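You operate a simulated robot arm through the tools that you are given. There is no shell and no other tool. Be economical: measure what you need, move in short steps, check, and stop when the job is done.

Carry out the task below with a simulated two-armed robot. There is one attempt and no reset: what you move stays moved.

Task
Pick up the skimming net with one hand, pass it to the other hand and put it on the lower shelf of the limiter table.

It is judged by the outcome, as a careful person would: the job done as asked, and still so three seconds after it is handed in. It fails if anything else is knocked over, pushed out of place, dropped, spilled or broken.

Robot
Two 7-joint arms with two-finger parallel grippers on one trunk, on a base that drives. Base frame: it is fixed to the floor where the robot stands at the start and does not move with it; the origin is under the middle of the robot, x ahead of it, y to its left, z up; the surface under the hand at the start is at about z = 0.74. Units: m, rad, N and s.
The left shoulder is at the start at [0.05, 0.158, 1.058], the right one opposite. With the tool pointing down near the work surface each hand reaches from about 0.22 to 0.66 m from the robot's upright axis, wherever it stands, measured 20 degrees to its own side. Places, roughly: lower shelf of the limiter table [-0.7, -3.4, 0.3]. Payload 3.91 kg a hand.
Tool frame (each hand has its own): the origin (TCP) lies between the finger pads and is the grasp point; the fingertips stand 0.03 m ahead of it; z points along the fingers, y is the line along which they close. Largest opening 0.11 m; finger width 0.02, thickness 0.01; the body of the gripper, 0.048 by 0.112 m, starts 0.055 m behind the TCP.
Orientation is that of the tool frame in the base frame, as a unit quaternion [x, y, z, w]. With the fingers straight down and closing along the base's y, the tool's x points along the base's -x, its y along +y and its z along -z.

Tools
- The arms move only by the tool servo_tool. It takes "left_targets", "right_targets" or both (then of equal length, played together; a hand with none holds still); each is a list that holds one entry, the list of rows, each a list of 7 numbers: the shift along the base's x, y, z in m, then the turn, a rotation vector about the base's x, y, z in rad, then the finger opening in m, from 0 to 0.11. In form: [[[x, y, z, ax, ay, az, hand], ...]]. A call has 1 to 10 rows; each row shifts and turns the commanded pose from where the row before left it. Rows are played at 5 a second. More than 0.05 m and 0.15 rad between two rows, or a gripper value outside its range, and nothing of the call is played. Where a pose cannot be reached the arm comes as near as it can. A force on the tool above 40 N (or 10 N above the force at the start of the call, whichever is more), or a blocked arm, ends the call early, and 0.2 s more pass. The fingers move at their own pace (about 0.153 m/s each) and stop on an object; they squeeze with about 34 N. The grip force told is the motor's: it shows also when the fingers shut on nothing. Time passes only in rows, and 0.2 s behind the last, so rows that do not move let the fingers close. It gives the time, the measured TCP pose, the force on the tool (base axes), the opening and the grip force at its end, in the units of the frame above (readings bear some noise), with the torque about the TCP (base axes, N m) and any sound that the robot's microphone picked up.
- Cameras (640 x 400 px; columns grow to the right, rows downward): "scene" is now at [0.126, 0.036, 1.2103]; the picture's right is [0.38, -0.93, 0.00], its down [-0.38, -0.15, -0.91] and it looks along [0.85, 0.34, -0.41] (base axes); focal length 235 px, centre (320, 200). "left" rides on the left gripper at [0.072, -0.017, -0.103] in its tool frame; the picture's right is [0.23, 0.97, 0.00], its down [-0.76, 0.18, -0.62] and it looks along [-0.61, 0.14, 0.78] (tool axes); focal length 222 px, centre (320, 200). "right" rides on the right gripper at [0.072, 0.017, -0.103] in its tool frame; the picture's right is [-0.23, 0.97, 0.00], its down [-0.76, -0.18, -0.62] and it looks along [-0.61, -0.14, 0.78] (tool axes); focal length 222 px, centre (320, 200). There is no depth. A picture from a camera that has moved, and an enlarged one, comes with that camera's place and axes in the base frame and with its lens.
- snapshot(camera): a new picture of that camera. The clock stands still meanwhile.
- move_column(by): slides the trunk up (or, below 0, down) by that many m; the arms and the scene camera ride with it, the base frame stays. It gives what a move gives, with no picture.
- roll_base(legs): drives the robot by 1 to 6 legs, each [ahead, turn to the left] in m and rad, along the robot's own axes; the way and the turn of a leg run together, so that a leg with both is an arc; at most 1.5 m and 3.142 rad a leg. The arms and the cameras ride along, it lands a little off, and it stops where it bumps. It gives what a move gives.
- head_to(pan, tilt): turns the head with the scene camera to pan (to the left, within 1.396 rad either way) and tilt (down, from -0.506 to 1.204), counted from straight ahead of the robot. It gives what a move gives.
- close_up(camera, box): a new picture of the part [left, top, right, bottom] of that camera's present view, enlarged. The clock stands still meanwhile.
- job_done(): hands the job in; it is judged then, once.

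Work in short steps. Places have to be worked out from the pictures, the camera data and where the tool is seen: move nearer, look again, correct. Check each grasp and each placing, and mend what went wrong. You have 120 turns and 108 pictures in all, those below and enlarged ones among them. Open the grippers and draw the arms clear of the work before you hand the job in, unless the task says otherwise; then end with one line.

The tools are called after "Emit:" by a JSON object that holds its "name" and its "arguments". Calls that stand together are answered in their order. servo_tool: Moves the arms, as the interface text tells. Its arguments: {"type":"object","properties":{"left_targets":{"type":"array","items":{"type":"array","items":{"type":"array","items":{"type":"number"}}}},"right_targets":{"type":"array","items":{"type":"array","items":{"type":"array","items":{"type":"number"}}}}},"required":[]} The other tools are called the same way: move_column (by) slides the trunk up or down; roll_base (legs) drives the base; head_to (pan, tilt) turns the head that bears the scene camera; snapshot (camera) takes a picture; close_up (camera, box) takes an enlarged picture of a part of a camera's view; job_done () hands the job in.

At the start:

```text
t: 0.0
left_position: [0.4065, 0.3461, 1.1229]
left_ee_rot: [0.0, 1.0, 0.0, 0.001]
left_force: [-0.7, -0.3, 0.5]
left_torque: [-0.01, -0.02, 0.0]
left_gripper_width: 0.1102
left_finger_force: 0.1
right_position: [0.4003, -0.0524, 1.124]
right_ee_rot: [0.0, 1.0, 0.0, 0.0]
right_force: [-0.5, 1.0, 0.6]
right_torque: [0.0, -0.02, -0.02]
right_gripper_width: 0.11
right_finger_force: 0.1
trunk travel left (down, up): [-0.3, 0.182]
robot x, y, heading: [0.0003, 0.0028, -0.003]
head pan, tilt: [0.386, 0.422]
```

scene: 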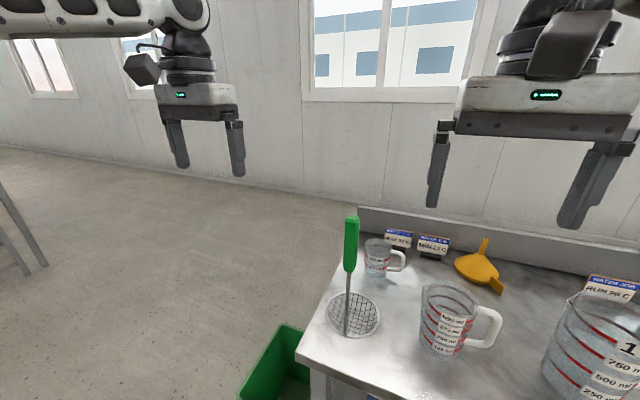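
right: 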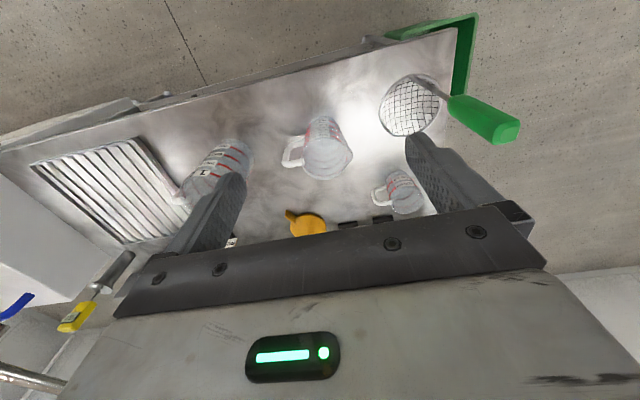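
left: 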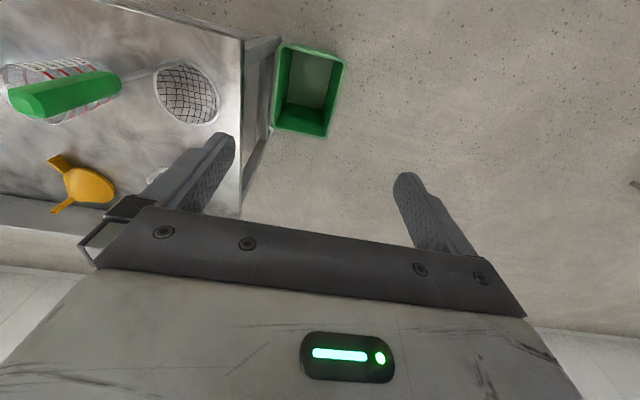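

The net seems to stand upright on its mesh disc, with the handle near (0.46, 0.115), top about z 1.02. I take a closer look, and turn the head toward the right to see where the limiter table is.

Emit:
{"name": "close_up", "arguments": {"camera": "scene", "box": [270, 190, 430, 350]}}

Emit:
{"name": "head_to", "arguments": {"pan": -1.396, "tilt": 0.35}}

Emit:
{"name": "snapshot", "arguments": {"camera": "scene"}}

```text
2.50 times, centred on (350, 270) of scene
camera zoom: at [0.126, 0.036, 1.2103], right [0.38, -0.93, 0.0], down [-0.38, -0.15, -0.91], along [0.85, 0.34, -0.41], focal length 587 px, centre (245, 25)
```

zoom: 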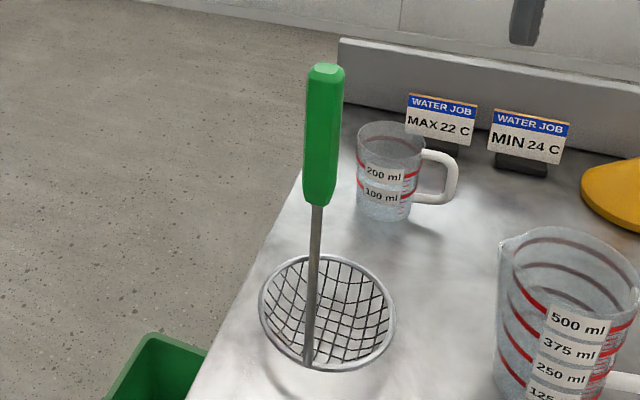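

```text
t: 1.8
left_position: [0.4069, 0.3471, 1.1232]
left_ee_rot: [-0.001, 1.0, -0.001, 0.0]
left_force: [0.1, -0.2, -1.2]
left_torque: [0.02, 0.02, 0.01]
left_gripper_width: 0.11
left_finger_force: 0.1
right_position: [0.4004, -0.0519, 1.1235]
right_ee_rot: [0.0, 1.0, 0.0, 0.0]
right_force: [0.0, 0.1, 0.3]
right_torque: [0.01, -0.02, -0.01]
right_gripper_width: 0.1102
right_finger_force: 0.0
trunk travel left (down, up): [-0.3, 0.182]
robot x, y, heading: [0.0048, -0.0025, -0.002]
head pan, tilt: [-1.396, 0.351]
```

```text
103 pictures are left
camera scene: at [0.0566, -0.0904, 1.217], right [-0.98, -0.17, 0.0], down [-0.06, 0.34, -0.94], along [0.16, -0.92, -0.34], focal length 235 px, centre (320, 200)
```

scene: 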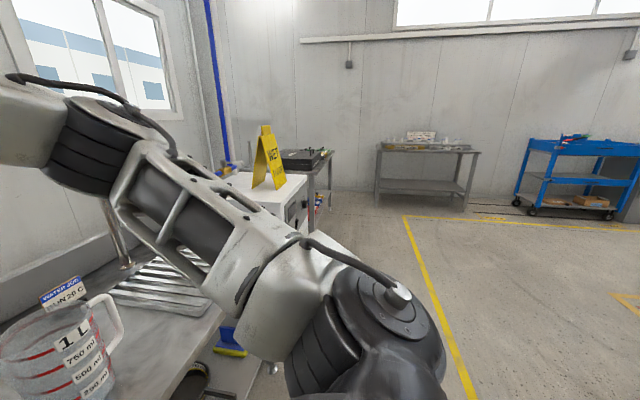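

The limiter table is the gray one by the far wall, with about 0.45 m clear above its lower shelf. Now I look back at the net and bring the open left hand above the handle, moving the right hand aside.

Emit:
{"name": "servo_tool", "arguments": {"left_targets": [[[0.01, -0.046, 0, 0, 0, 0, 0.11], [0.01, -0.046, 0, 0, 0, 0, 0.11], [0.01, -0.046, 0, 0, 0, 0, 0.11], [0.01, -0.046, 0, 0, 0, 0, 0.11], [0.01, -0.046, 0, 0, 0, 0, 0.11]]], "right_targets": [[[-0.01, -0.03, 0, 0, 0, 0, 0.11], [-0.01, -0.03, 0, 0, 0, 0, 0.11], [-0.01, -0.03, 0, 0, 0, 0, 0.11], [-0.01, -0.03, 0, 0, 0, 0, 0.11], [-0.01, -0.03, 0, 0, 0, 0, 0.11]]]}}

Emit:
{"name": "head_to", "arguments": {"pan": 0.2, "tilt": 0.5}}

Emit:
{"name": "snapshot", "arguments": {"camera": "scene"}}

Emit:
{"name": "snapshot", "arguments": {"camera": "left"}}

```text
t: 3.0
left_position: [0.4357, 0.1584, 1.1132]
left_ee_rot: [-0.002, 1.0, 0.001, 0.0]
left_force: [0.3, 0.5, -0.1]
left_torque: [-0.04, 0.03, -0.03]
left_gripper_width: 0.11
left_finger_force: 0.0
left hand out of reach, approached as far as the arm can: row 4, 5
right_position: [0.3509, -0.2036, 1.1224]
right_ee_rot: [0.0, 1.0, 0.0, 0.0]
right_force: [0.8, 0.0, -0.1]
right_torque: [-0.04, -0.01, -0.02]
right_gripper_width: 0.1101
right_finger_force: 0.0
trunk travel left (down, up): [-0.3, 0.182]
robot x, y, heading: [-0.0007, 0.0001, 0.001]
head pan, tilt: [-1.396, 0.351]
```

```text
t: 4.7
left_position: [0.4369, 0.1583, 1.1144]
left_ee_rot: [0.001, 1.0, 0.0, -0.001]
left_force: [0.1, 0.4, 0.0]
left_torque: [0.03, 0.02, 0.0]
left_gripper_width: 0.11
left_finger_force: 0.2
right_position: [0.3522, -0.2026, 1.123]
right_ee_rot: [0.0, 1.0, 0.0, 0.001]
right_force: [-0.1, -0.6, 0.0]
right_torque: [0.0, 0.01, -0.01]
right_gripper_width: 0.1097
right_finger_force: 0.0
trunk travel left (down, up): [-0.3, 0.182]
robot x, y, heading: [-0.0012, 0.0038, 0.001]
head pan, tilt: [0.201, 0.499]
```

```text
102 pictures are left
camera scene: at [0.1296, 0.0194, 1.2034], right [0.2, -0.98, 0.0], down [-0.47, -0.1, -0.88], along [0.86, 0.17, -0.48], focal length 235 px, centre (320, 200)
```

scene: 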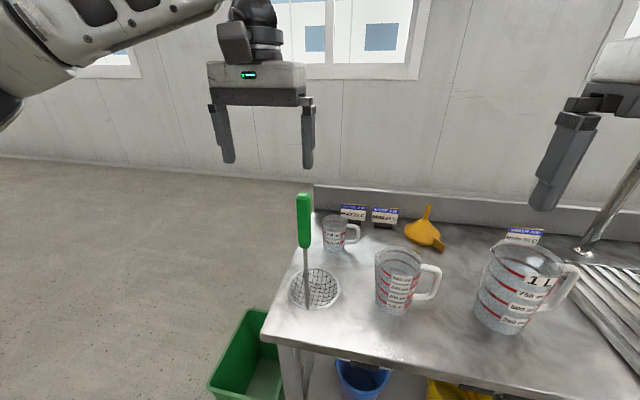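

```text
101 pictures are left
camera left: at [0.3628, 0.1424, 1.2173], right [-0.23, 0.97, 0.0], down [0.76, 0.18, 0.62], along [0.61, 0.14, -0.78], focal length 222 px, centre (320, 200)
```

left: 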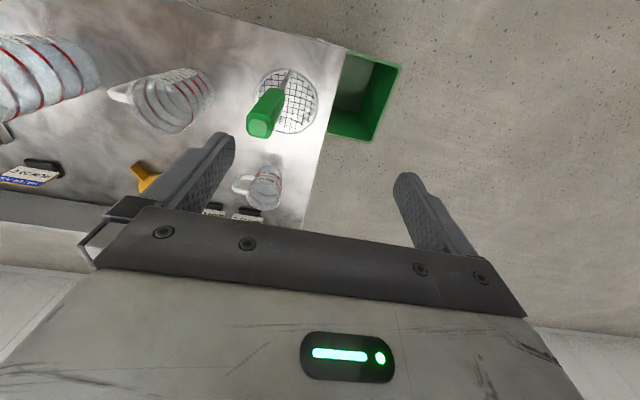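

The left hand is limited at this height; the handle top now triangulates to about (0.442, 0.107, 1.03). I raise the trunk so the arm works lower relative to its shoulder, and then approach.

Emit:
{"name": "move_column", "arguments": {"by": 0.15}}

Emit:
{"name": "servo_tool", "arguments": {"left_targets": [[[0, 0, -0.04, 0, 0, 0, 0.11], [0, 0, -0.04, 0, 0, 0, 0.11], [0, 0, -0.04, 0, 0, 0, 0.11], [0, 0, -0.03, 0, 0, 0, 0.11]]]}}

```text
t: 6.4
left_position: [0.4358, 0.1593, 1.2637]
left_ee_rot: [0.0, 1.0, 0.0, 0.0]
left_force: [0.3, -1.0, -0.8]
left_torque: [0.01, -0.01, -0.04]
left_gripper_width: 0.1099
left_finger_force: 0.1
right_position: [0.3507, -0.2032, 1.2735]
right_ee_rot: [-0.001, 1.0, 0.0, 0.0]
right_force: [-0.1, -0.5, -0.2]
right_torque: [0.0, 0.01, 0.03]
right_gripper_width: 0.1098
right_finger_force: 0.1
trunk travel left (down, up): [-0.45, 0.032]
robot x, y, heading: [-0.0024, 0.0004, 0.003]
head pan, tilt: [0.201, 0.499]
```

```text
t: 7.4
left_position: [0.4396, 0.1586, 1.1111]
left_ee_rot: [0.0, 1.0, -0.001, 0.0]
left_force: [1.0, -0.5, 0.2]
left_torque: [0.02, -0.01, -0.02]
left_gripper_width: 0.11
left_finger_force: 0.0
right_position: [0.3514, -0.2044, 1.2747]
right_ee_rot: [0.0, 1.0, 0.0, 0.001]
right_force: [-0.1, -0.7, 0.2]
right_torque: [-0.02, 0.02, 0.02]
right_gripper_width: 0.1098
right_finger_force: 0.0
trunk travel left (down, up): [-0.45, 0.032]
robot x, y, heading: [0.0007, 0.0013, -0.001]
head pan, tilt: [0.201, 0.499]
```

Now I shift over the handle and check from both cameras.

Emit:
{"name": "servo_tool", "arguments": {"left_targets": [[[0.002, -0.026, -0.005, 0, 0, 0, 0.11], [0, -0.026, 0, 0, 0, 0, 0.11]]]}}

Emit:
{"name": "snapshot", "arguments": {"camera": "scene"}}

Emit:
{"name": "snapshot", "arguments": {"camera": "left"}}

Emit:
{"name": "snapshot", "arguments": {"camera": "right"}}

```text
t: 8.0
left_position: [0.4316, 0.1179, 1.1114]
left_ee_rot: [0.0, 1.0, -0.001, 0.001]
left_force: [-0.5, -0.8, 0.1]
left_torque: [-0.05, -0.01, 0.01]
left_gripper_width: 0.11
left_finger_force: 0.1
left hand out of reach, approached as far as the arm can: row 2
right_position: [0.3509, -0.2025, 1.2737]
right_ee_rot: [0.0, 1.0, 0.0, 0.0]
right_force: [-0.5, 0.8, 0.0]
right_torque: [0.02, -0.01, 0.0]
right_gripper_width: 0.1102
right_finger_force: 0.0
trunk travel left (down, up): [-0.45, 0.032]
robot x, y, heading: [0.0004, -0.0024, -0.001]
head pan, tilt: [0.201, 0.499]
```

```text
100 pictures are left
camera scene: at [0.1288, 0.0195, 1.3535], right [0.2, -0.98, 0.0], down [-0.47, -0.1, -0.88], along [0.86, 0.18, -0.48], focal length 235 px, centre (320, 200)
```

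scene: 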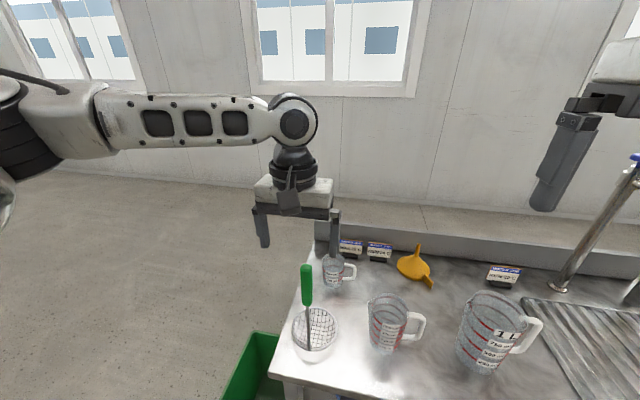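

```text
99 pictures are left
camera left: at [0.3585, 0.1019, 1.2146], right [-0.23, 0.97, 0.0], down [0.76, 0.18, 0.62], along [0.61, 0.14, -0.78], focal length 222 px, centre (320, 200)
```

left: 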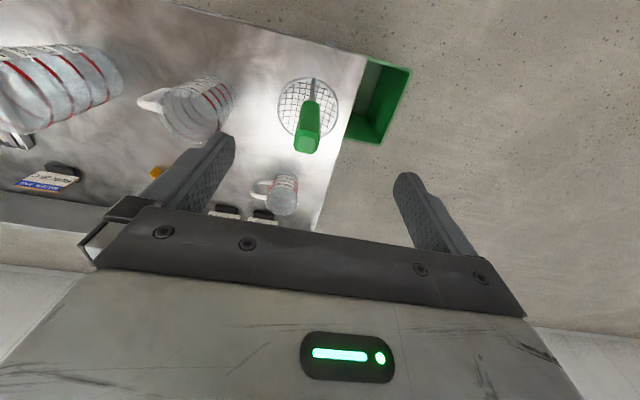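

```text
98 pictures are left
camera right: at [0.2772, -0.1864, 1.377], right [0.23, 0.97, 0.0], down [0.76, -0.18, 0.62], along [0.61, -0.14, -0.78], focal length 222 px, centre (320, 200)
```

right: 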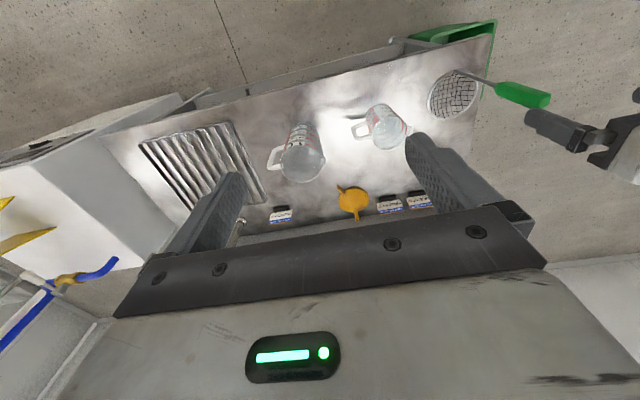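

The left hand is 1 cm to the left of the handle and still clear above it. I descend (reach improves lower down) and correct y as far as possible.

Emit:
{"name": "servo_tool", "arguments": {"left_targets": [[[0, 0, -0.02, 0, 0, 0, 0.11], [0.002, -0.003, -0.02, 0, 0, 0, 0.11], [0.002, -0.003, -0.02, 0, 0, 0, 0.11]]]}}

Emit:
{"name": "snapshot", "arguments": {"camera": "scene"}}

Emit:
{"name": "snapshot", "arguments": {"camera": "left"}}

```text
t: 8.8
left_position: [0.4283, 0.1247, 1.0522]
left_ee_rot: [-0.001, 1.0, -0.001, 0.0]
left_force: [0.3, 0.0, -0.4]
left_torque: [0.01, -0.04, 0.0]
left_gripper_width: 0.1101
left_finger_force: 0.1
left hand out of reach, approached as far as the arm can: row 2, 3
right_position: [0.3513, -0.2034, 1.2727]
right_ee_rot: [0.0, 1.0, 0.0, 0.0]
right_force: [0.8, 1.0, -0.2]
right_torque: [0.02, -0.02, 0.02]
right_gripper_width: 0.11
right_finger_force: 0.1
trunk travel left (down, up): [-0.45, 0.032]
robot x, y, heading: [0.0035, -0.0001, 0.003]
head pan, tilt: [0.201, 0.499]
```

```text
97 pictures are left
camera scene: at [0.1296, 0.0195, 1.3534], right [0.2, -0.98, 0.0], down [-0.47, -0.1, -0.88], along [0.86, 0.17, -0.48], focal length 235 px, centre (320, 200)
```

scene: 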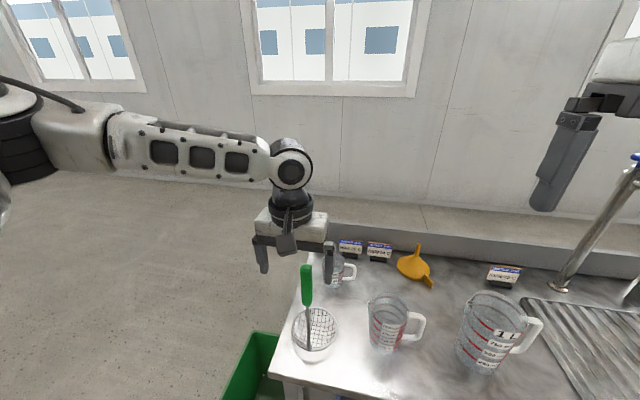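

```text
96 pictures are left
camera left: at [0.3554, 0.1084, 1.1551], right [-0.23, 0.97, 0.0], down [0.76, 0.18, 0.62], along [0.61, 0.14, -0.78], focal length 222 px, centre (320, 200)
```

left: 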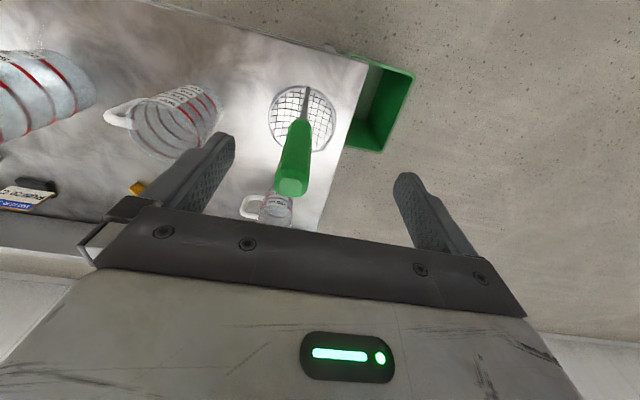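

The left arm hits its inward limit here. I raise the hand and turn the base slightly right so the net lies more to the left arm's own side.

Emit:
{"name": "servo_tool", "arguments": {"left_targets": [[[0, 0.02, 0.04, 0, 0, 0, 0.11], [0, 0.02, 0.04, 0, 0, 0, 0.11], [0, 0.02, 0.04, 0, 0, 0, 0.11]]]}}

Emit:
{"name": "roll_base", "arguments": {"legs": [[0, -0.22]]}}

Emit:
{"name": "head_to", "arguments": {"pan": 0.4, "tilt": 0.55}}

Emit:
{"name": "snapshot", "arguments": {"camera": "scene"}}

Emit:
{"name": "snapshot", "arguments": {"camera": "left"}}

```text
t: 9.6
left_position: [0.4291, 0.1838, 1.1726]
left_ee_rot: [0.0, 1.0, 0.0, 0.0]
left_force: [0.5, -0.4, 0.6]
left_torque: [0.02, -0.04, -0.03]
left_gripper_width: 0.1098
left_finger_force: 0.1
right_position: [0.3512, -0.2027, 1.2717]
right_ee_rot: [0.001, 1.0, 0.0, 0.0]
right_force: [-0.9, -0.2, 0.3]
right_torque: [0.01, -0.01, 0.05]
right_gripper_width: 0.1104
right_finger_force: 0.0
trunk travel left (down, up): [-0.45, 0.032]
robot x, y, heading: [0.0012, -0.0035, -0.004]
head pan, tilt: [0.201, 0.499]
```

```text
t: 10.8
left_position: [0.4588, 0.0856, 1.1708]
left_ee_rot: [0.109, 0.994, 0.0, 0.0]
left_force: [0.7, 0.2, 0.0]
left_torque: [-0.02, 0.01, -0.01]
left_gripper_width: 0.1099
left_finger_force: 0.0
right_position: [0.299, -0.2745, 1.2731]
right_ee_rot: [0.109, 0.994, 0.0, 0.0]
right_force: [0.3, -0.2, 0.0]
right_torque: [0.02, -0.01, -0.01]
right_gripper_width: 0.1101
right_finger_force: 0.1
trunk travel left (down, up): [-0.45, 0.032]
robot x, y, heading: [0.0006, -0.0029, -0.222]
head pan, tilt: [0.201, 0.499]
```

```text
t: 11.5
left_position: [0.4579, 0.0859, 1.1718]
left_ee_rot: [0.11, 0.994, 0.0, -0.001]
left_force: [0.0, -0.5, -0.3]
left_torque: [0.03, -0.02, -0.04]
left_gripper_width: 0.11
left_finger_force: 0.1
right_position: [0.2989, -0.2748, 1.2724]
right_ee_rot: [0.11, 0.994, 0.0, 0.001]
right_force: [-0.1, -0.4, -0.4]
right_torque: [-0.01, -0.03, 0.01]
right_gripper_width: 0.11
right_finger_force: 0.0
trunk travel left (down, up): [-0.45, 0.032]
robot x, y, heading: [-0.0042, -0.0017, -0.22]
head pan, tilt: [0.4, 0.55]
```

```text
95 pictures are left
camera scene: at [0.1278, 0.0087, 1.3488], right [0.18, -0.98, 0.0], down [-0.51, -0.09, -0.85], along [0.84, 0.15, -0.52], focal length 235 px, centre (320, 200)
```

scene: 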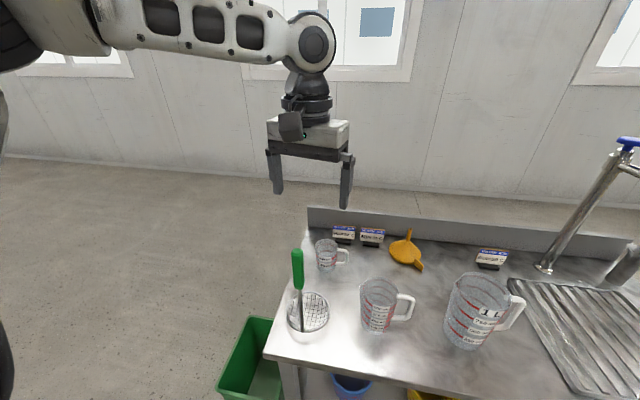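

```text
94 pictures are left
camera left: at [0.3844, 0.0855, 1.2747], right [-0.01, 1.0, 0.0], down [0.78, 0.01, 0.62], along [0.62, 0.01, -0.78], focal length 222 px, centre (320, 200)
```

left: 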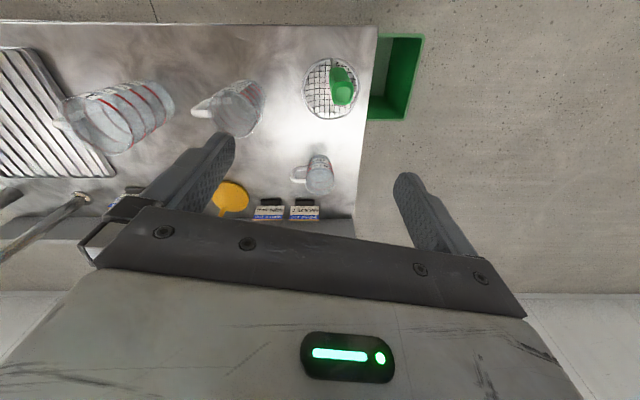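

Handle top is now at (0.437, 0.109, ~1.04), left hand 2 cm off. I align the yaw, centre over it, and descend part of the way.

Emit:
{"name": "servo_tool", "arguments": {"left_targets": [[[-0.01, 0.012, 0, 0, 0, 0.11, 0.11], [-0.011, 0.011, 0, 0, 0, 0.11, 0.11], [0, 0, -0.04, 0, 0, 0, 0.11], [0, 0, -0.04, 0, 0, 0, 0.11]]]}}

Emit:
{"name": "close_up", "arguments": {"camera": "scene", "box": [220, 150, 380, 350]}}

Emit:
{"name": "snapshot", "arguments": {"camera": "left"}}

```text
t: 12.5
left_position: [0.44, 0.1086, 1.0892]
left_ee_rot: [0.0, 1.0, 0.0, 0.0]
left_force: [0.9, 0.0, -0.4]
left_torque: [0.01, -0.02, 0.0]
left_gripper_width: 0.1099
left_finger_force: 0.1
right_position: [0.2998, -0.2746, 1.2721]
right_ee_rot: [0.11, 0.994, 0.0, 0.0]
right_force: [-0.2, 0.5, -1.1]
right_torque: [0.02, 0.01, -0.01]
right_gripper_width: 0.1097
right_finger_force: 0.1
trunk travel left (down, up): [-0.45, 0.032]
robot x, y, heading: [-0.0025, -0.0022, -0.222]
head pan, tilt: [0.4, 0.55]
```

```text
2.00 times, centred on (300, 250) of scene
camera zoom: at [0.1281, 0.0087, 1.3488], right [0.18, -0.98, 0.0], down [-0.51, -0.09, -0.85], along [0.84, 0.15, -0.52], focal length 470 px, centre (360, 100)
```

zoom: 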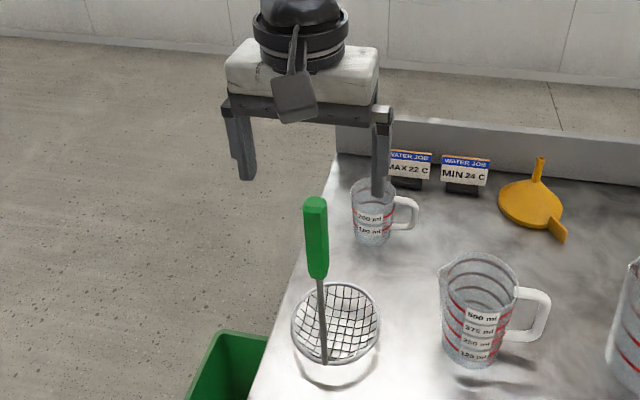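

```text
92 pictures are left
camera left: at [0.3664, 0.0921, 1.1939], right [-0.23, 0.97, 0.0], down [0.76, 0.18, 0.62], along [0.61, 0.14, -0.78], focal length 222 px, centre (320, 200)
```

left: 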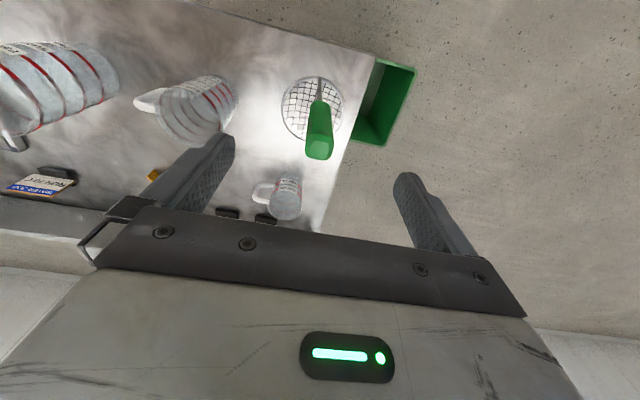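

Estimates now put the handle top nearer (0.450, 0.111, 1.02). I descend with this correction, then check.

Emit:
{"name": "servo_tool", "arguments": {"left_targets": [[[0.004, 0.001, -0.025, 0, 0, 0, 0.11], [0.004, 0.001, -0.025, 0, 0, 0, 0.11], [0, 0, -0.02, 0, 0, 0, 0.11]]]}}

Emit:
{"name": "close_up", "arguments": {"camera": "scene", "box": [220, 150, 380, 350]}}

Emit:
{"name": "snapshot", "arguments": {"camera": "left"}}

```text
t: 13.3
left_position: [0.4452, 0.1123, 1.0214]
left_ee_rot: [0.0, 1.0, -0.001, 0.001]
left_force: [0.9, 0.3, -0.4]
left_torque: [0.02, 0.01, 0.0]
left_gripper_width: 0.1098
left_finger_force: 0.1
right_position: [0.2997, -0.2745, 1.2729]
right_ee_rot: [0.11, 0.994, 0.001, -0.001]
right_force: [0.1, 0.1, -0.9]
right_torque: [0.02, -0.01, 0.0]
right_gripper_width: 0.1101
right_finger_force: 0.1
trunk travel left (down, up): [-0.45, 0.032]
robot x, y, heading: [-0.0009, 0.0015, -0.22]
head pan, tilt: [0.4, 0.55]
```

```text
2.00 times, centred on (300, 250) of scene
camera zoom: at [0.128, 0.0087, 1.3488], right [0.18, -0.98, 0.0], down [-0.51, -0.09, -0.85], along [0.84, 0.15, -0.52], focal length 470 px, centre (360, 100)
```

zoom: 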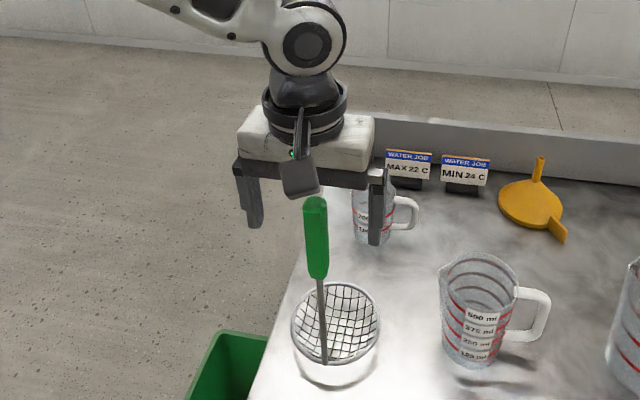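

```text
90 pictures are left
camera left: at [0.3728, 0.0955, 1.1246], right [-0.23, 0.97, 0.0], down [0.76, 0.18, 0.62], along [0.61, 0.14, -0.78], focal length 222 px, centre (320, 200)
```

left: 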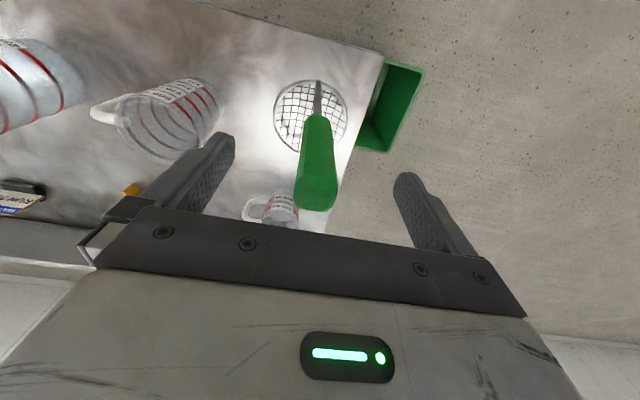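

Two left-camera rays give the handle top at (0.449, 0.110, 1.026). I lower to TCP z≈1.005, close, and let the fingers settle.

Emit:
{"name": "servo_tool", "arguments": {"left_targets": [[[0.004, -0.001, -0.016, 0, 0, 0, 0.11], [0, 0, 0, 0, 0, 0, 0.06], [0, 0, 0, 0, 0, 0, 0.0], [0, 0, 0, 0, 0, 0, 0.0], [0, 0, 0, 0, 0, 0, 0.0]]]}}

Emit:
{"name": "snapshot", "arguments": {"camera": "left"}}

Emit:
{"name": "close_up", "arguments": {"camera": "scene", "box": [220, 150, 380, 350]}}

```text
t: 14.5
left_position: [0.4503, 0.1101, 1.0047]
left_ee_rot: [0.0, 1.0, 0.0, 0.0]
left_force: [0.0, 0.0, 0.0]
left_torque: [0.01, 0.05, 0.01]
left_gripper_width: 0.0208
left_finger_force: 34.4
right_position: [0.2999, -0.2744, 1.2738]
right_ee_rot: [0.11, 0.994, 0.0, 0.0]
right_force: [-0.3, -0.6, 0.6]
right_torque: [-0.02, 0.01, 0.01]
right_gripper_width: 0.1101
right_finger_force: 0.0
trunk travel left (down, up): [-0.45, 0.032]
robot x, y, heading: [0.0006, -0.001, -0.216]
head pan, tilt: [0.4, 0.55]
```

```text
89 pictures are left
camera left: at [0.378, 0.0939, 1.1085], right [-0.23, 0.97, 0.0], down [0.76, 0.18, 0.62], along [0.61, 0.14, -0.78], focal length 222 px, centre (320, 200)
```

left: 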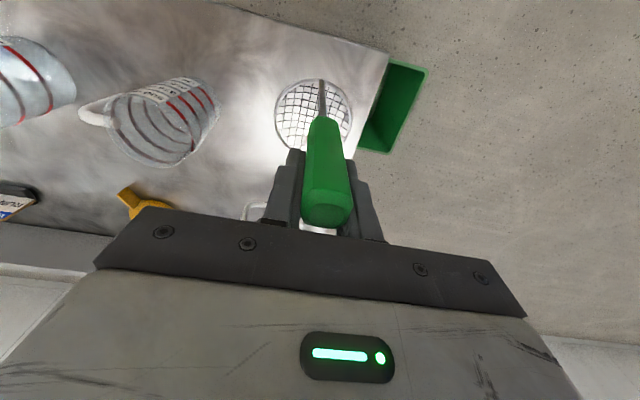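

```text
2.00 times, centred on (300, 250) of scene
camera zoom: at [0.1279, 0.0087, 1.3488], right [0.18, -0.98, 0.0], down [-0.51, -0.09, -0.85], along [0.84, 0.15, -0.52], focal length 470 px, centre (360, 100)
```

zoom: 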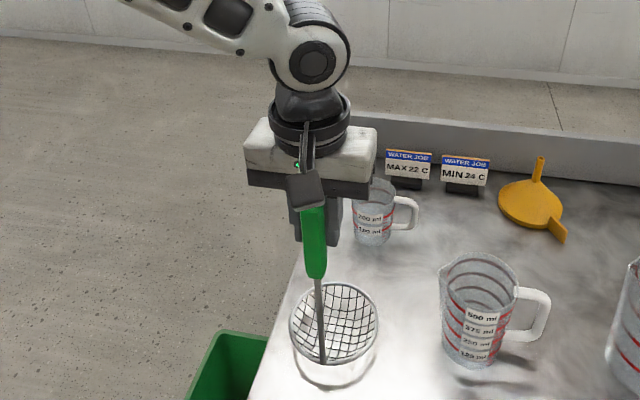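

The handle is firmly gripped (21 mm, 34 N). I lift straight up and check it comes along.

Emit:
{"name": "servo_tool", "arguments": {"left_targets": [[[0, 0, 0.02, 0, 0, 0, 0.0], [0, 0, 0.03, 0, 0, 0, 0.0], [0, 0, 0.04, 0, 0, 0, 0.0], [0, 0, 0.04, 0, 0, 0, 0.0], [0, 0, 0.03, 0, 0, 0, 0.0]]]}}

Emit:
{"name": "snapshot", "arguments": {"camera": "scene"}}

Emit:
{"name": "snapshot", "arguments": {"camera": "left"}}

```text
t: 15.7
left_position: [0.4509, 0.1087, 1.1652]
left_ee_rot: [0.0, 1.0, 0.0, -0.001]
left_force: [0.8, -0.3, -1.7]
left_torque: [0.0, 0.04, 0.03]
left_gripper_width: 0.021
left_finger_force: 34.1
right_position: [0.2992, -0.2748, 1.2736]
right_ee_rot: [0.11, 0.994, 0.0, 0.0]
right_force: [-0.3, 0.2, 0.3]
right_torque: [0.02, 0.04, -0.03]
right_gripper_width: 0.11
right_finger_force: 0.0
trunk travel left (down, up): [-0.45, 0.032]
robot x, y, heading: [0.002, -0.001, -0.216]
head pan, tilt: [0.4, 0.55]
```

```text
87 pictures are left
camera scene: at [0.1277, 0.0086, 1.3488], right [0.18, -0.98, 0.0], down [-0.51, -0.09, -0.85], along [0.84, 0.15, -0.52], focal length 235 px, centre (320, 200)
```

scene: 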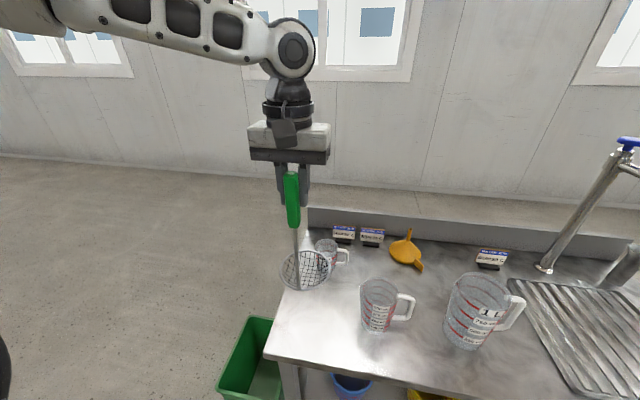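

```text
86 pictures are left
camera left: at [0.3772, 0.0931, 1.2691], right [-0.23, 0.97, 0.0], down [0.76, 0.18, 0.62], along [0.61, 0.14, -0.78], focal length 222 px, centre (320, 200)
```

left: 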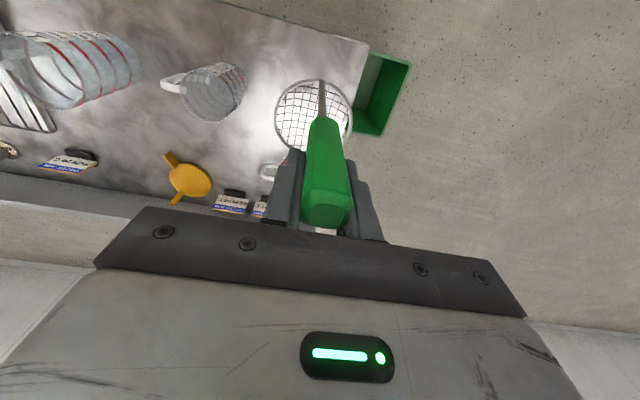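

It lifted cleanly. Before backing away from the bench I glance to the left rear for obstacles.

Emit:
{"name": "head_to", "arguments": {"pan": 1.396, "tilt": 0.5}}

Emit:
{"name": "snapshot", "arguments": {"camera": "scene"}}

Emit:
{"name": "head_to", "arguments": {"pan": -1.396, "tilt": 0.5}}

Emit:
{"name": "snapshot", "arguments": {"camera": "scene"}}

```text
t: 17.0
left_position: [0.4506, 0.1091, 1.1649]
left_ee_rot: [0.0, 1.0, 0.001, 0.0]
left_force: [0.0, -1.0, -1.5]
left_torque: [-0.03, 0.06, -0.01]
left_gripper_width: 0.0207
left_finger_force: 33.8
right_position: [0.2995, -0.275, 1.2747]
right_ee_rot: [0.109, 0.994, 0.0, 0.0]
right_force: [0.3, 0.2, -0.4]
right_torque: [0.01, 0.01, -0.02]
right_gripper_width: 0.11
right_finger_force: 0.0
trunk travel left (down, up): [-0.45, 0.032]
robot x, y, heading: [-0.0011, 0.0008, -0.224]
head pan, tilt: [1.396, 0.499]
```

```text
85 pictures are left
camera scene: at [0.0746, 0.0766, 1.3533], right [0.92, -0.38, 0.0], down [-0.18, -0.44, -0.88], along [0.34, 0.81, -0.48], focal length 235 px, centre (320, 200)
```

scene: 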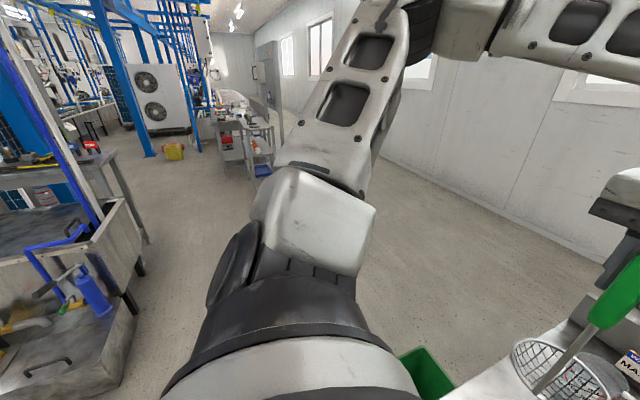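

```text
t: 19.4
left_position: [0.4506, 0.1093, 1.1642]
left_ee_rot: [0.001, 1.0, 0.001, 0.0]
left_force: [0.5, -0.1, -2.3]
left_torque: [0.02, 0.08, -0.01]
left_gripper_width: 0.0207
left_finger_force: 33.8
right_position: [0.2989, -0.2744, 1.2731]
right_ee_rot: [0.109, 0.994, -0.001, 0.001]
right_force: [0.3, -0.6, -0.2]
right_torque: [-0.01, 0.03, 0.01]
right_gripper_width: 0.1101
right_finger_force: 0.1
trunk travel left (down, up): [-0.45, 0.032]
robot x, y, heading: [0.001, -0.0014, -0.221]
head pan, tilt: [-1.396, 0.499]
```

```text
84 pictures are left
camera scene: at [0.0356, -0.0983, 1.3534], right [-1.0, 0.04, 0.0], down [0.02, 0.48, -0.88], along [-0.04, -0.88, -0.48], focal length 235 px, centre (320, 200)
```

scene: 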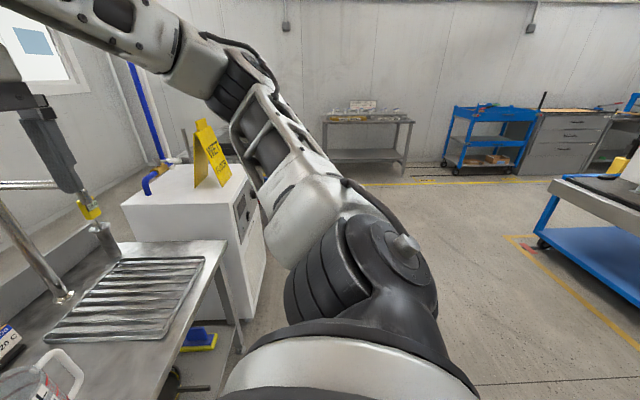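

Space behind is open for a short way. I back off 0.3 m from the bench, net held above everything.

Emit:
{"name": "roll_base", "arguments": {"legs": [[-0.3, 0]]}}

Emit:
{"name": "head_to", "arguments": {"pan": 0.25, "tilt": 0.5}}

Emit:
{"name": "snapshot", "arguments": {"camera": "scene"}}

```text
t: 21.5
left_position: [0.1539, 0.1763, 1.1649]
left_ee_rot: [-0.001, 1.0, 0.0, -0.001]
left_force: [0.5, -0.1, -2.4]
left_torque: [-0.01, 0.05, -0.01]
left_gripper_width: 0.0208
left_finger_force: 33.4
right_position: [0.0021, -0.21, 1.2741]
right_ee_rot: [0.11, 0.994, 0.001, 0.001]
right_force: [-0.4, 0.8, -0.8]
right_torque: [0.01, -0.04, 0.0]
right_gripper_width: 0.11
right_finger_force: 0.0
trunk travel left (down, up): [-0.45, 0.032]
robot x, y, heading: [-0.2938, 0.0675, -0.22]
head pan, tilt: [-1.396, 0.499]
```

```text
t: 23.2
left_position: [0.1546, 0.1754, 1.1642]
left_ee_rot: [0.001, 1.0, 0.0, 0.001]
left_force: [0.2, 0.8, -0.9]
left_torque: [0.01, 0.04, -0.02]
left_gripper_width: 0.0207
left_finger_force: 33.5
right_position: [0.0023, -0.2091, 1.2732]
right_ee_rot: [0.11, 0.994, 0.0, 0.0]
right_force: [0.5, 0.3, 0.7]
right_torque: [0.01, 0.0, -0.01]
right_gripper_width: 0.1101
right_finger_force: 0.2
trunk travel left (down, up): [-0.45, 0.032]
robot x, y, heading: [-0.2928, 0.0626, -0.215]
head pan, tilt: [0.25, 0.499]
```

```text
83 pictures are left
camera scene: at [-0.1654, 0.0614, 1.3533], right [0.03, -1.0, 0.0], down [-0.48, -0.01, -0.88], along [0.88, 0.03, -0.48], focal length 235 px, centre (320, 200)
```

scene: 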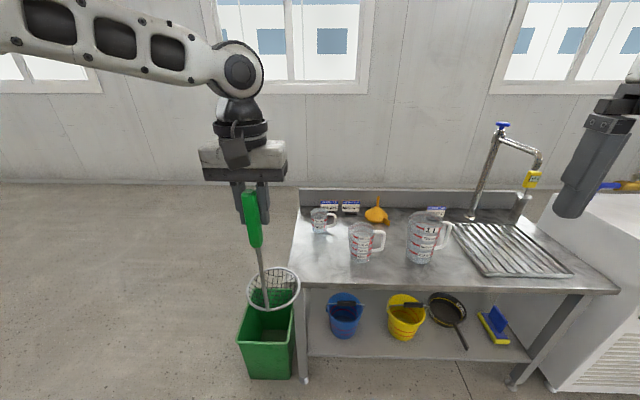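

Now the handover. I push the net a little further forward with the left hand, and yaw the right hand by +0.82 rad before pitching it to horizontal.

Emit:
{"name": "servo_tool", "arguments": {"left_targets": [[[0.022, -0.005, 0, 0, 0, 0, 0.0], [0.022, -0.005, 0, 0, 0, 0, 0.0], [0.022, -0.005, 0, 0, 0, 0, 0.0], [0.022, -0.005, 0, 0, 0, 0, 0.0], [0, 0, 0, 0, 0, 0, 0.0], [0, 0, 0, 0, 0, 0, 0.0]]], "right_targets": [[[0.005, 0, 0, 0, 0, 0.137, 0.11], [0.005, 0, 0, 0, 0, 0.137, 0.11], [0.005, 0, 0, 0, 0, 0.137, 0.11], [0.005, 0, 0, 0, 0, 0.137, 0.11], [0.005, 0, 0, 0, 0, 0.137, 0.11], [0.005, 0, 0, 0, 0, 0.137, 0.11]]]}}

Emit:
{"name": "servo_tool", "arguments": {"right_targets": [[[0.0, 0, -0.012, 0.0806, -0.1179, 0, 0.11], [0.0, 0, -0.012, 0.0806, -0.1179, 0, 0.11], [0.0, 0, -0.012, 0.0806, -0.1179, 0, 0.11], [0.0, 0, -0.012, 0.0806, -0.1179, 0, 0.11], [0.0, 0, -0.012, 0.0806, -0.1179, 0, 0.11], [0.0, 0, -0.012, 0.0806, -0.1179, 0, 0.11]]]}}

Emit:
{"name": "snapshot", "arguments": {"camera": "scene"}}

```text
t: 24.6
left_position: [0.2446, 0.1554, 1.1651]
left_ee_rot: [0.001, 1.0, -0.001, 0.0]
left_force: [0.0, -0.8, -1.0]
left_torque: [0.01, 0.0, 0.01]
left_gripper_width: 0.0206
left_finger_force: 33.7
right_position: [0.0327, -0.2102, 1.2734]
right_ee_rot: [-0.298, 0.955, -0.001, -0.001]
right_force: [0.6, 0.0, 0.6]
right_torque: [0.04, -0.02, 0.03]
right_gripper_width: 0.11
right_finger_force: 0.1
trunk travel left (down, up): [-0.45, 0.032]
robot x, y, heading: [-0.2981, 0.0665, -0.224]
head pan, tilt: [0.25, 0.499]
```

```text
t: 26.0
left_position: [0.2433, 0.1547, 1.1668]
left_ee_rot: [0.001, 1.0, 0.0, 0.001]
left_force: [-0.2, -0.4, -1.3]
left_torque: [0.0, 0.05, 0.0]
left_gripper_width: 0.0207
left_finger_force: 34.0
right_position: [0.0338, -0.2094, 1.2026]
right_ee_rot: [-0.269, 0.868, 0.122, 0.398]
right_force: [0.0, -0.7, -0.5]
right_torque: [0.0, 0.01, 0.02]
right_gripper_width: 0.1103
right_finger_force: 0.0
trunk travel left (down, up): [-0.45, 0.032]
robot x, y, heading: [-0.2929, 0.0667, -0.221]
head pan, tilt: [0.25, 0.499]
```

```text
82 pictures are left
camera scene: at [-0.166, 0.0612, 1.3535], right [0.03, -1.0, 0.0], down [-0.48, -0.01, -0.88], along [0.88, 0.03, -0.48], focal length 235 px, centre (320, 200)
```

scene: 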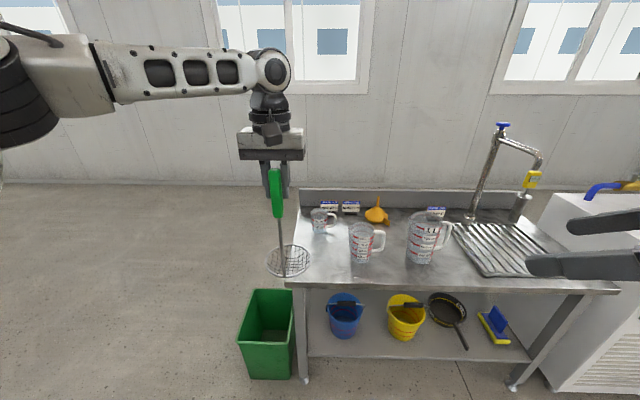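

Pitch continues well. I finish the remaining 0.714 rad and lower to the grasp height, then look.

Emit:
{"name": "servo_tool", "arguments": {"right_targets": [[[0.0, 0, -0.021, 0.0806, -0.1179, 0, 0.11], [0.0, 0, -0.021, 0.0806, -0.1179, 0, 0.11], [0.0, 0, -0.021, 0.0806, -0.1179, 0, 0.11], [0.0, 0, -0.021, 0.0806, -0.1179, 0, 0.11], [0.0, 0, -0.021, 0.0806, -0.1179, 0, 0.11]]]}}

Emit:
{"name": "servo_tool", "arguments": {"right_targets": [[[0.015, 0.04, 0, 0, 0, 0, 0.11], [0.015, 0.04, 0, 0, 0, 0, 0.11], [0.015, 0.04, 0, 0, 0, 0, 0.11], [0.015, 0.04, 0, 0, 0, 0, 0.11]]]}}

Emit:
{"name": "snapshot", "arguments": {"camera": "scene"}}

Emit:
{"name": "snapshot", "arguments": {"camera": "right"}}

```text
t: 27.2
left_position: [0.2441, 0.1551, 1.1653]
left_ee_rot: [0.0, 1.0, 0.001, 0.0]
left_force: [0.7, -0.5, -2.5]
left_torque: [-0.04, 0.07, -0.03]
left_gripper_width: 0.0205
left_finger_force: 33.7
right_position: [0.0437, -0.2094, 1.1594]
right_ee_rot: [-0.197, 0.686, 0.197, 0.672]
right_force: [-1.4, -0.1, -8.1]
right_torque: [0.35, -0.49, -0.05]
right_gripper_width: 0.1101
right_finger_force: 0.1
right hand out of reach, approached as far as the arm can: row 1, 2, 3, 4
trunk travel left (down, up): [-0.45, 0.032]
robot x, y, heading: [-0.2982, 0.067, -0.22]
head pan, tilt: [0.25, 0.499]
```

```text
t: 28.2
left_position: [0.2437, 0.1552, 1.1651]
left_ee_rot: [0.0, 1.0, -0.001, 0.0]
left_force: [0.0, 0.6, -2.1]
left_torque: [0.02, 0.06, -0.02]
left_gripper_width: 0.0208
left_finger_force: 33.9
right_position: [0.1024, -0.0466, 1.1535]
right_ee_rot: [-0.193, 0.693, 0.199, 0.665]
right_force: [-0.1, 0.7, 0.7]
right_torque: [0.02, -0.01, 0.0]
right_gripper_width: 0.1099
right_finger_force: 0.0
trunk travel left (down, up): [-0.45, 0.032]
robot x, y, heading: [-0.295, 0.0655, -0.221]
head pan, tilt: [0.25, 0.499]
```

```text
81 pictures are left
camera scene: at [-0.1652, 0.0621, 1.3533], right [0.03, -1.0, 0.0], down [-0.48, -0.01, -0.88], along [0.88, 0.03, -0.48], focal length 235 px, centre (320, 200)
```

scene: 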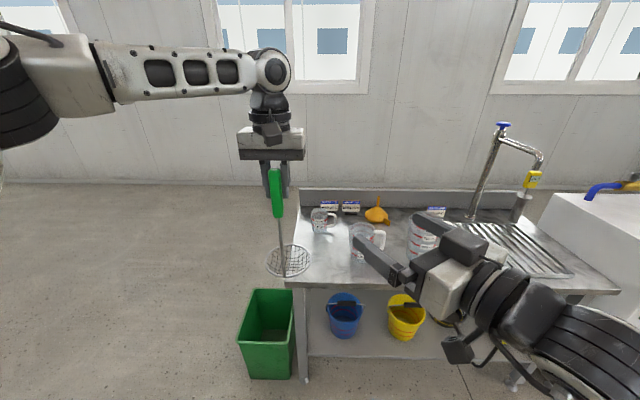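

```text
80 pictures are left
camera right: at [0.0018, -0.0885, 1.0844], right [-0.51, 0.82, 0.25], down [-0.4, -0.48, 0.78], along [0.76, 0.3, 0.58], focal length 222 px, centre (320, 200)
```

right: 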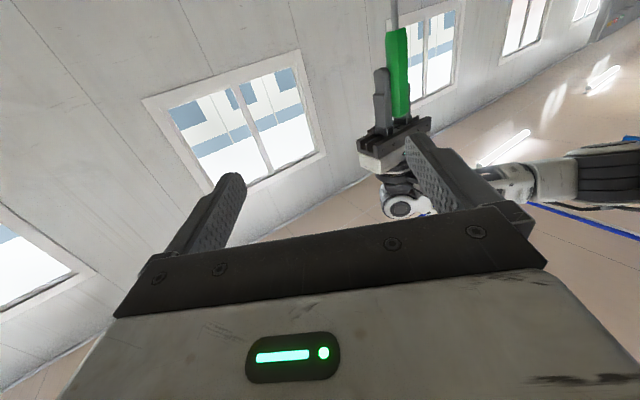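

The right hand is now horizontal, pointing toward the handle, but about 5.5 cm too high. I lower it here where reach is better.

Emit:
{"name": "servo_tool", "arguments": {"right_targets": [[[0.0, 0.015, -0.02, 0, 0, 0, 0.11], [0.0, 0.015, -0.02, 0, 0, 0, 0.11], [0, 0.01, -0.016, 0, 0, 0, 0.11]]]}}

Emit:
{"name": "snapshot", "arguments": {"camera": "scene"}}

Emit:
{"name": "snapshot", "arguments": {"camera": "right"}}

```text
t: 29.0
left_position: [0.2441, 0.1564, 1.164]
left_ee_rot: [0.0, 1.0, 0.0, 0.0]
left_force: [-0.4, -0.4, -2.3]
left_torque: [-0.02, 0.05, -0.01]
left_gripper_width: 0.0209
left_finger_force: 34.3
right_position: [0.1021, -0.0068, 1.0979]
right_ee_rot: [-0.195, 0.691, 0.201, 0.666]
right_force: [0.3, 0.0, -0.1]
right_torque: [0.0, 0.02, 0.02]
right_gripper_width: 0.1101
right_finger_force: 0.1
trunk travel left (down, up): [-0.45, 0.032]
robot x, y, heading: [-0.2958, 0.067, -0.225]
head pan, tilt: [0.25, 0.499]
```

```text
79 pictures are left
camera scene: at [-0.1654, 0.0617, 1.3534], right [0.03, -1.0, 0.0], down [-0.48, -0.01, -0.88], along [0.88, 0.03, -0.48], focal length 235 px, centre (320, 200)
```

scene: 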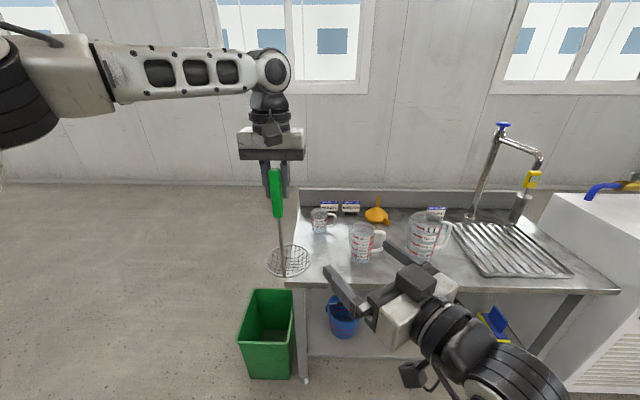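

```text
78 pictures are left
camera right: at [0.0015, -0.0485, 1.0283], right [-0.51, 0.82, 0.24], down [-0.4, -0.48, 0.78], along [0.76, 0.3, 0.58], focal length 222 px, centre (320, 200)
```

right: 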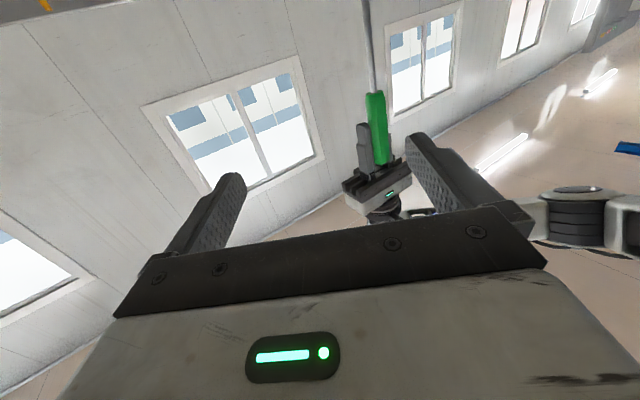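

The handle spans about z 1.085–1.19 at (0.243, 0.158). I shift the right hand sideways into line, then advance half way.

Emit:
{"name": "servo_tool", "arguments": {"right_targets": [[[-0.017, 0.027, 0.003, 0, 0, 0, 0.11], [-0.017, 0.027, 0.003, 0, 0, 0, 0.11], [0.025, 0.016, 0, 0, 0, 0, 0.11], [0.025, 0.016, 0, 0, 0, 0, 0.11], [0.025, 0.016, 0, 0, 0, 0, 0.11]]]}}

Emit:
{"name": "snapshot", "arguments": {"camera": "scene"}}

Emit:
{"name": "snapshot", "arguments": {"camera": "right"}}

Emit:
{"name": "snapshot", "arguments": {"camera": "left"}}

```text
t: 30.2
left_position: [0.2431, 0.1557, 1.1654]
left_ee_rot: [0.0, 1.0, -0.001, 0.0]
left_force: [0.1, 0.3, -1.5]
left_torque: [0.01, 0.07, 0.04]
left_gripper_width: 0.0208
left_finger_force: 34.8
right_position: [0.1002, -0.0003, 1.1059]
right_ee_rot: [-0.196, 0.692, 0.203, 0.665]
right_force: [0.0, 0.2, -0.1]
right_torque: [-0.02, -0.04, 0.03]
right_gripper_width: 0.1099
right_finger_force: 0.0
right hand out of reach, approached as far as the arm can: row 1, 2, 3, 4, 5
trunk travel left (down, up): [-0.45, 0.032]
robot x, y, heading: [-0.2973, 0.0657, -0.219]
head pan, tilt: [0.25, 0.499]
```

```text
77 pictures are left
camera scene: at [-0.1653, 0.0614, 1.3533], right [0.03, -1.0, 0.0], down [-0.48, -0.01, -0.88], along [0.88, 0.03, -0.48], focal length 235 px, centre (320, 200)
```

scene: 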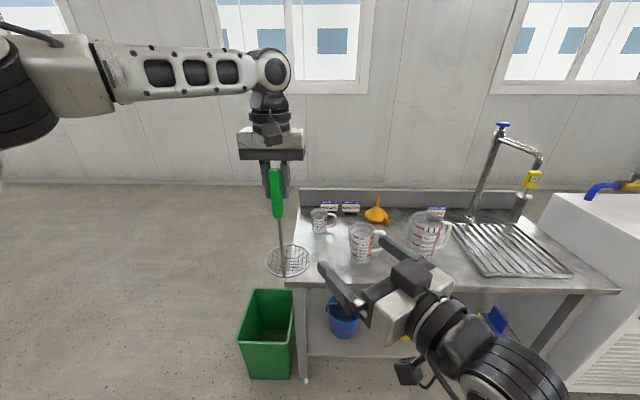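

```text
76 pictures are left
camera right: at [0.0002, -0.041, 1.038], right [-0.52, 0.82, 0.25], down [-0.4, -0.49, 0.78], along [0.76, 0.31, 0.58], focal length 222 px, centre (320, 200)
```

right: 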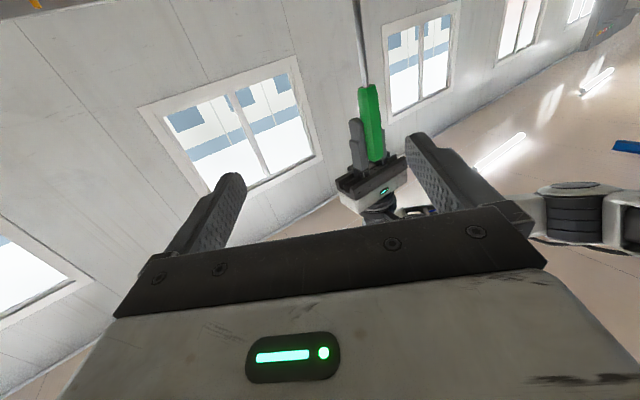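

```text
75 pictures are left
camera left: at [0.1708, 0.1392, 1.2689], right [-0.23, 0.97, 0.0], down [0.76, 0.18, 0.62], along [0.61, 0.14, -0.78], focal length 222 px, centre (320, 200)
```

left: 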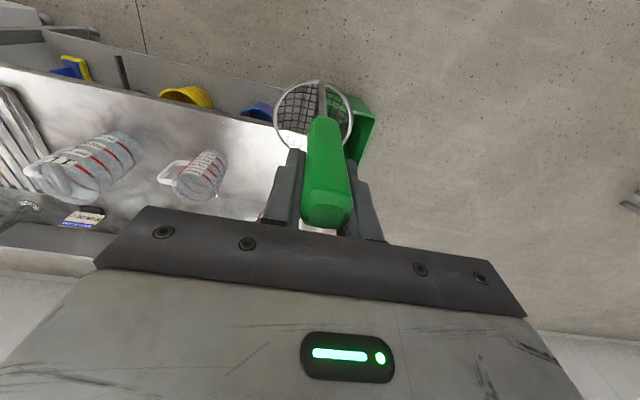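

The right arm reaches its inward limit with this heading. I turn it to point more to the left (+0.6 rad) while moving ahead, and bring the net a bit toward the middle with the left hand.

Emit:
{"name": "servo_tool", "arguments": {"right_targets": [[[0.01, -0.002, 0, 0, 0, 0.15, 0.11], [0.01, -0.002, 0, 0, 0, 0.15, 0.11], [0.01, -0.002, 0, 0, 0, 0.15, 0.11], [0.01, -0.002, 0, 0, 0, 0.15, 0.11]]], "left_targets": [[[-0.005, -0.012, 0, 0, 0, 0, 0.0], [-0.005, -0.012, 0, 0, 0, 0, 0.0], [-0.005, -0.012, 0, 0, 0, 0, 0.0], [-0.005, -0.012, 0, 0, 0, 0, 0.0]]]}}

Emit:
{"name": "servo_tool", "arguments": {"right_targets": [[[0.01, 0.03, 0, 0, 0, 0, 0.11], [0.01, 0.03, 0, 0, 0, 0, 0.11]]]}}

Emit:
{"name": "snapshot", "arguments": {"camera": "scene"}}

```text
t: 31.2
left_position: [0.2163, 0.1194, 1.1628]
left_ee_rot: [0.0, 1.0, -0.001, 0.0]
left_force: [0.1, -0.2, -1.5]
left_torque: [-0.01, 0.08, 0.02]
left_gripper_width: 0.0209
left_finger_force: 34.1
left hand out of reach, approached as far as the arm can: row 3, 4
right_position: [0.1425, -0.0072, 1.1045]
right_ee_rot: [-0.383, 0.604, 0.392, 0.578]
right_force: [0.8, -2.0, 3.1]
right_torque: [-0.28, 0.11, 0.18]
right_gripper_width: 0.1099
right_finger_force: 0.1
trunk travel left (down, up): [-0.45, 0.032]
robot x, y, heading: [-0.2966, 0.0681, -0.221]
head pan, tilt: [0.25, 0.499]
```

```text
t: 31.8
left_position: [0.2151, 0.119, 1.1613]
left_ee_rot: [0.0, 1.0, 0.0, 0.0]
left_force: [-0.2, 0.3, -3.1]
left_torque: [0.0, 0.05, 0.0]
left_gripper_width: 0.0208
left_finger_force: 34.5
right_position: [0.1625, 0.0526, 1.1058]
right_ee_rot: [-0.389, 0.604, 0.388, 0.577]
right_force: [-0.6, 0.1, -0.2]
right_torque: [-0.01, -0.01, -0.02]
right_gripper_width: 0.1101
right_finger_force: 0.1
trunk travel left (down, up): [-0.45, 0.032]
robot x, y, heading: [-0.2964, 0.0643, -0.216]
head pan, tilt: [0.25, 0.499]
```

```text
74 pictures are left
camera scene: at [-0.1653, 0.0617, 1.3534], right [0.03, -1.0, 0.0], down [-0.48, -0.01, -0.88], along [0.88, 0.03, -0.48], focal length 235 px, centre (320, 200)
```

scene: 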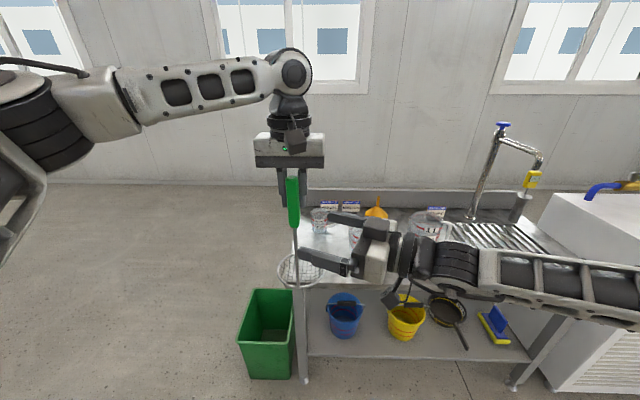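

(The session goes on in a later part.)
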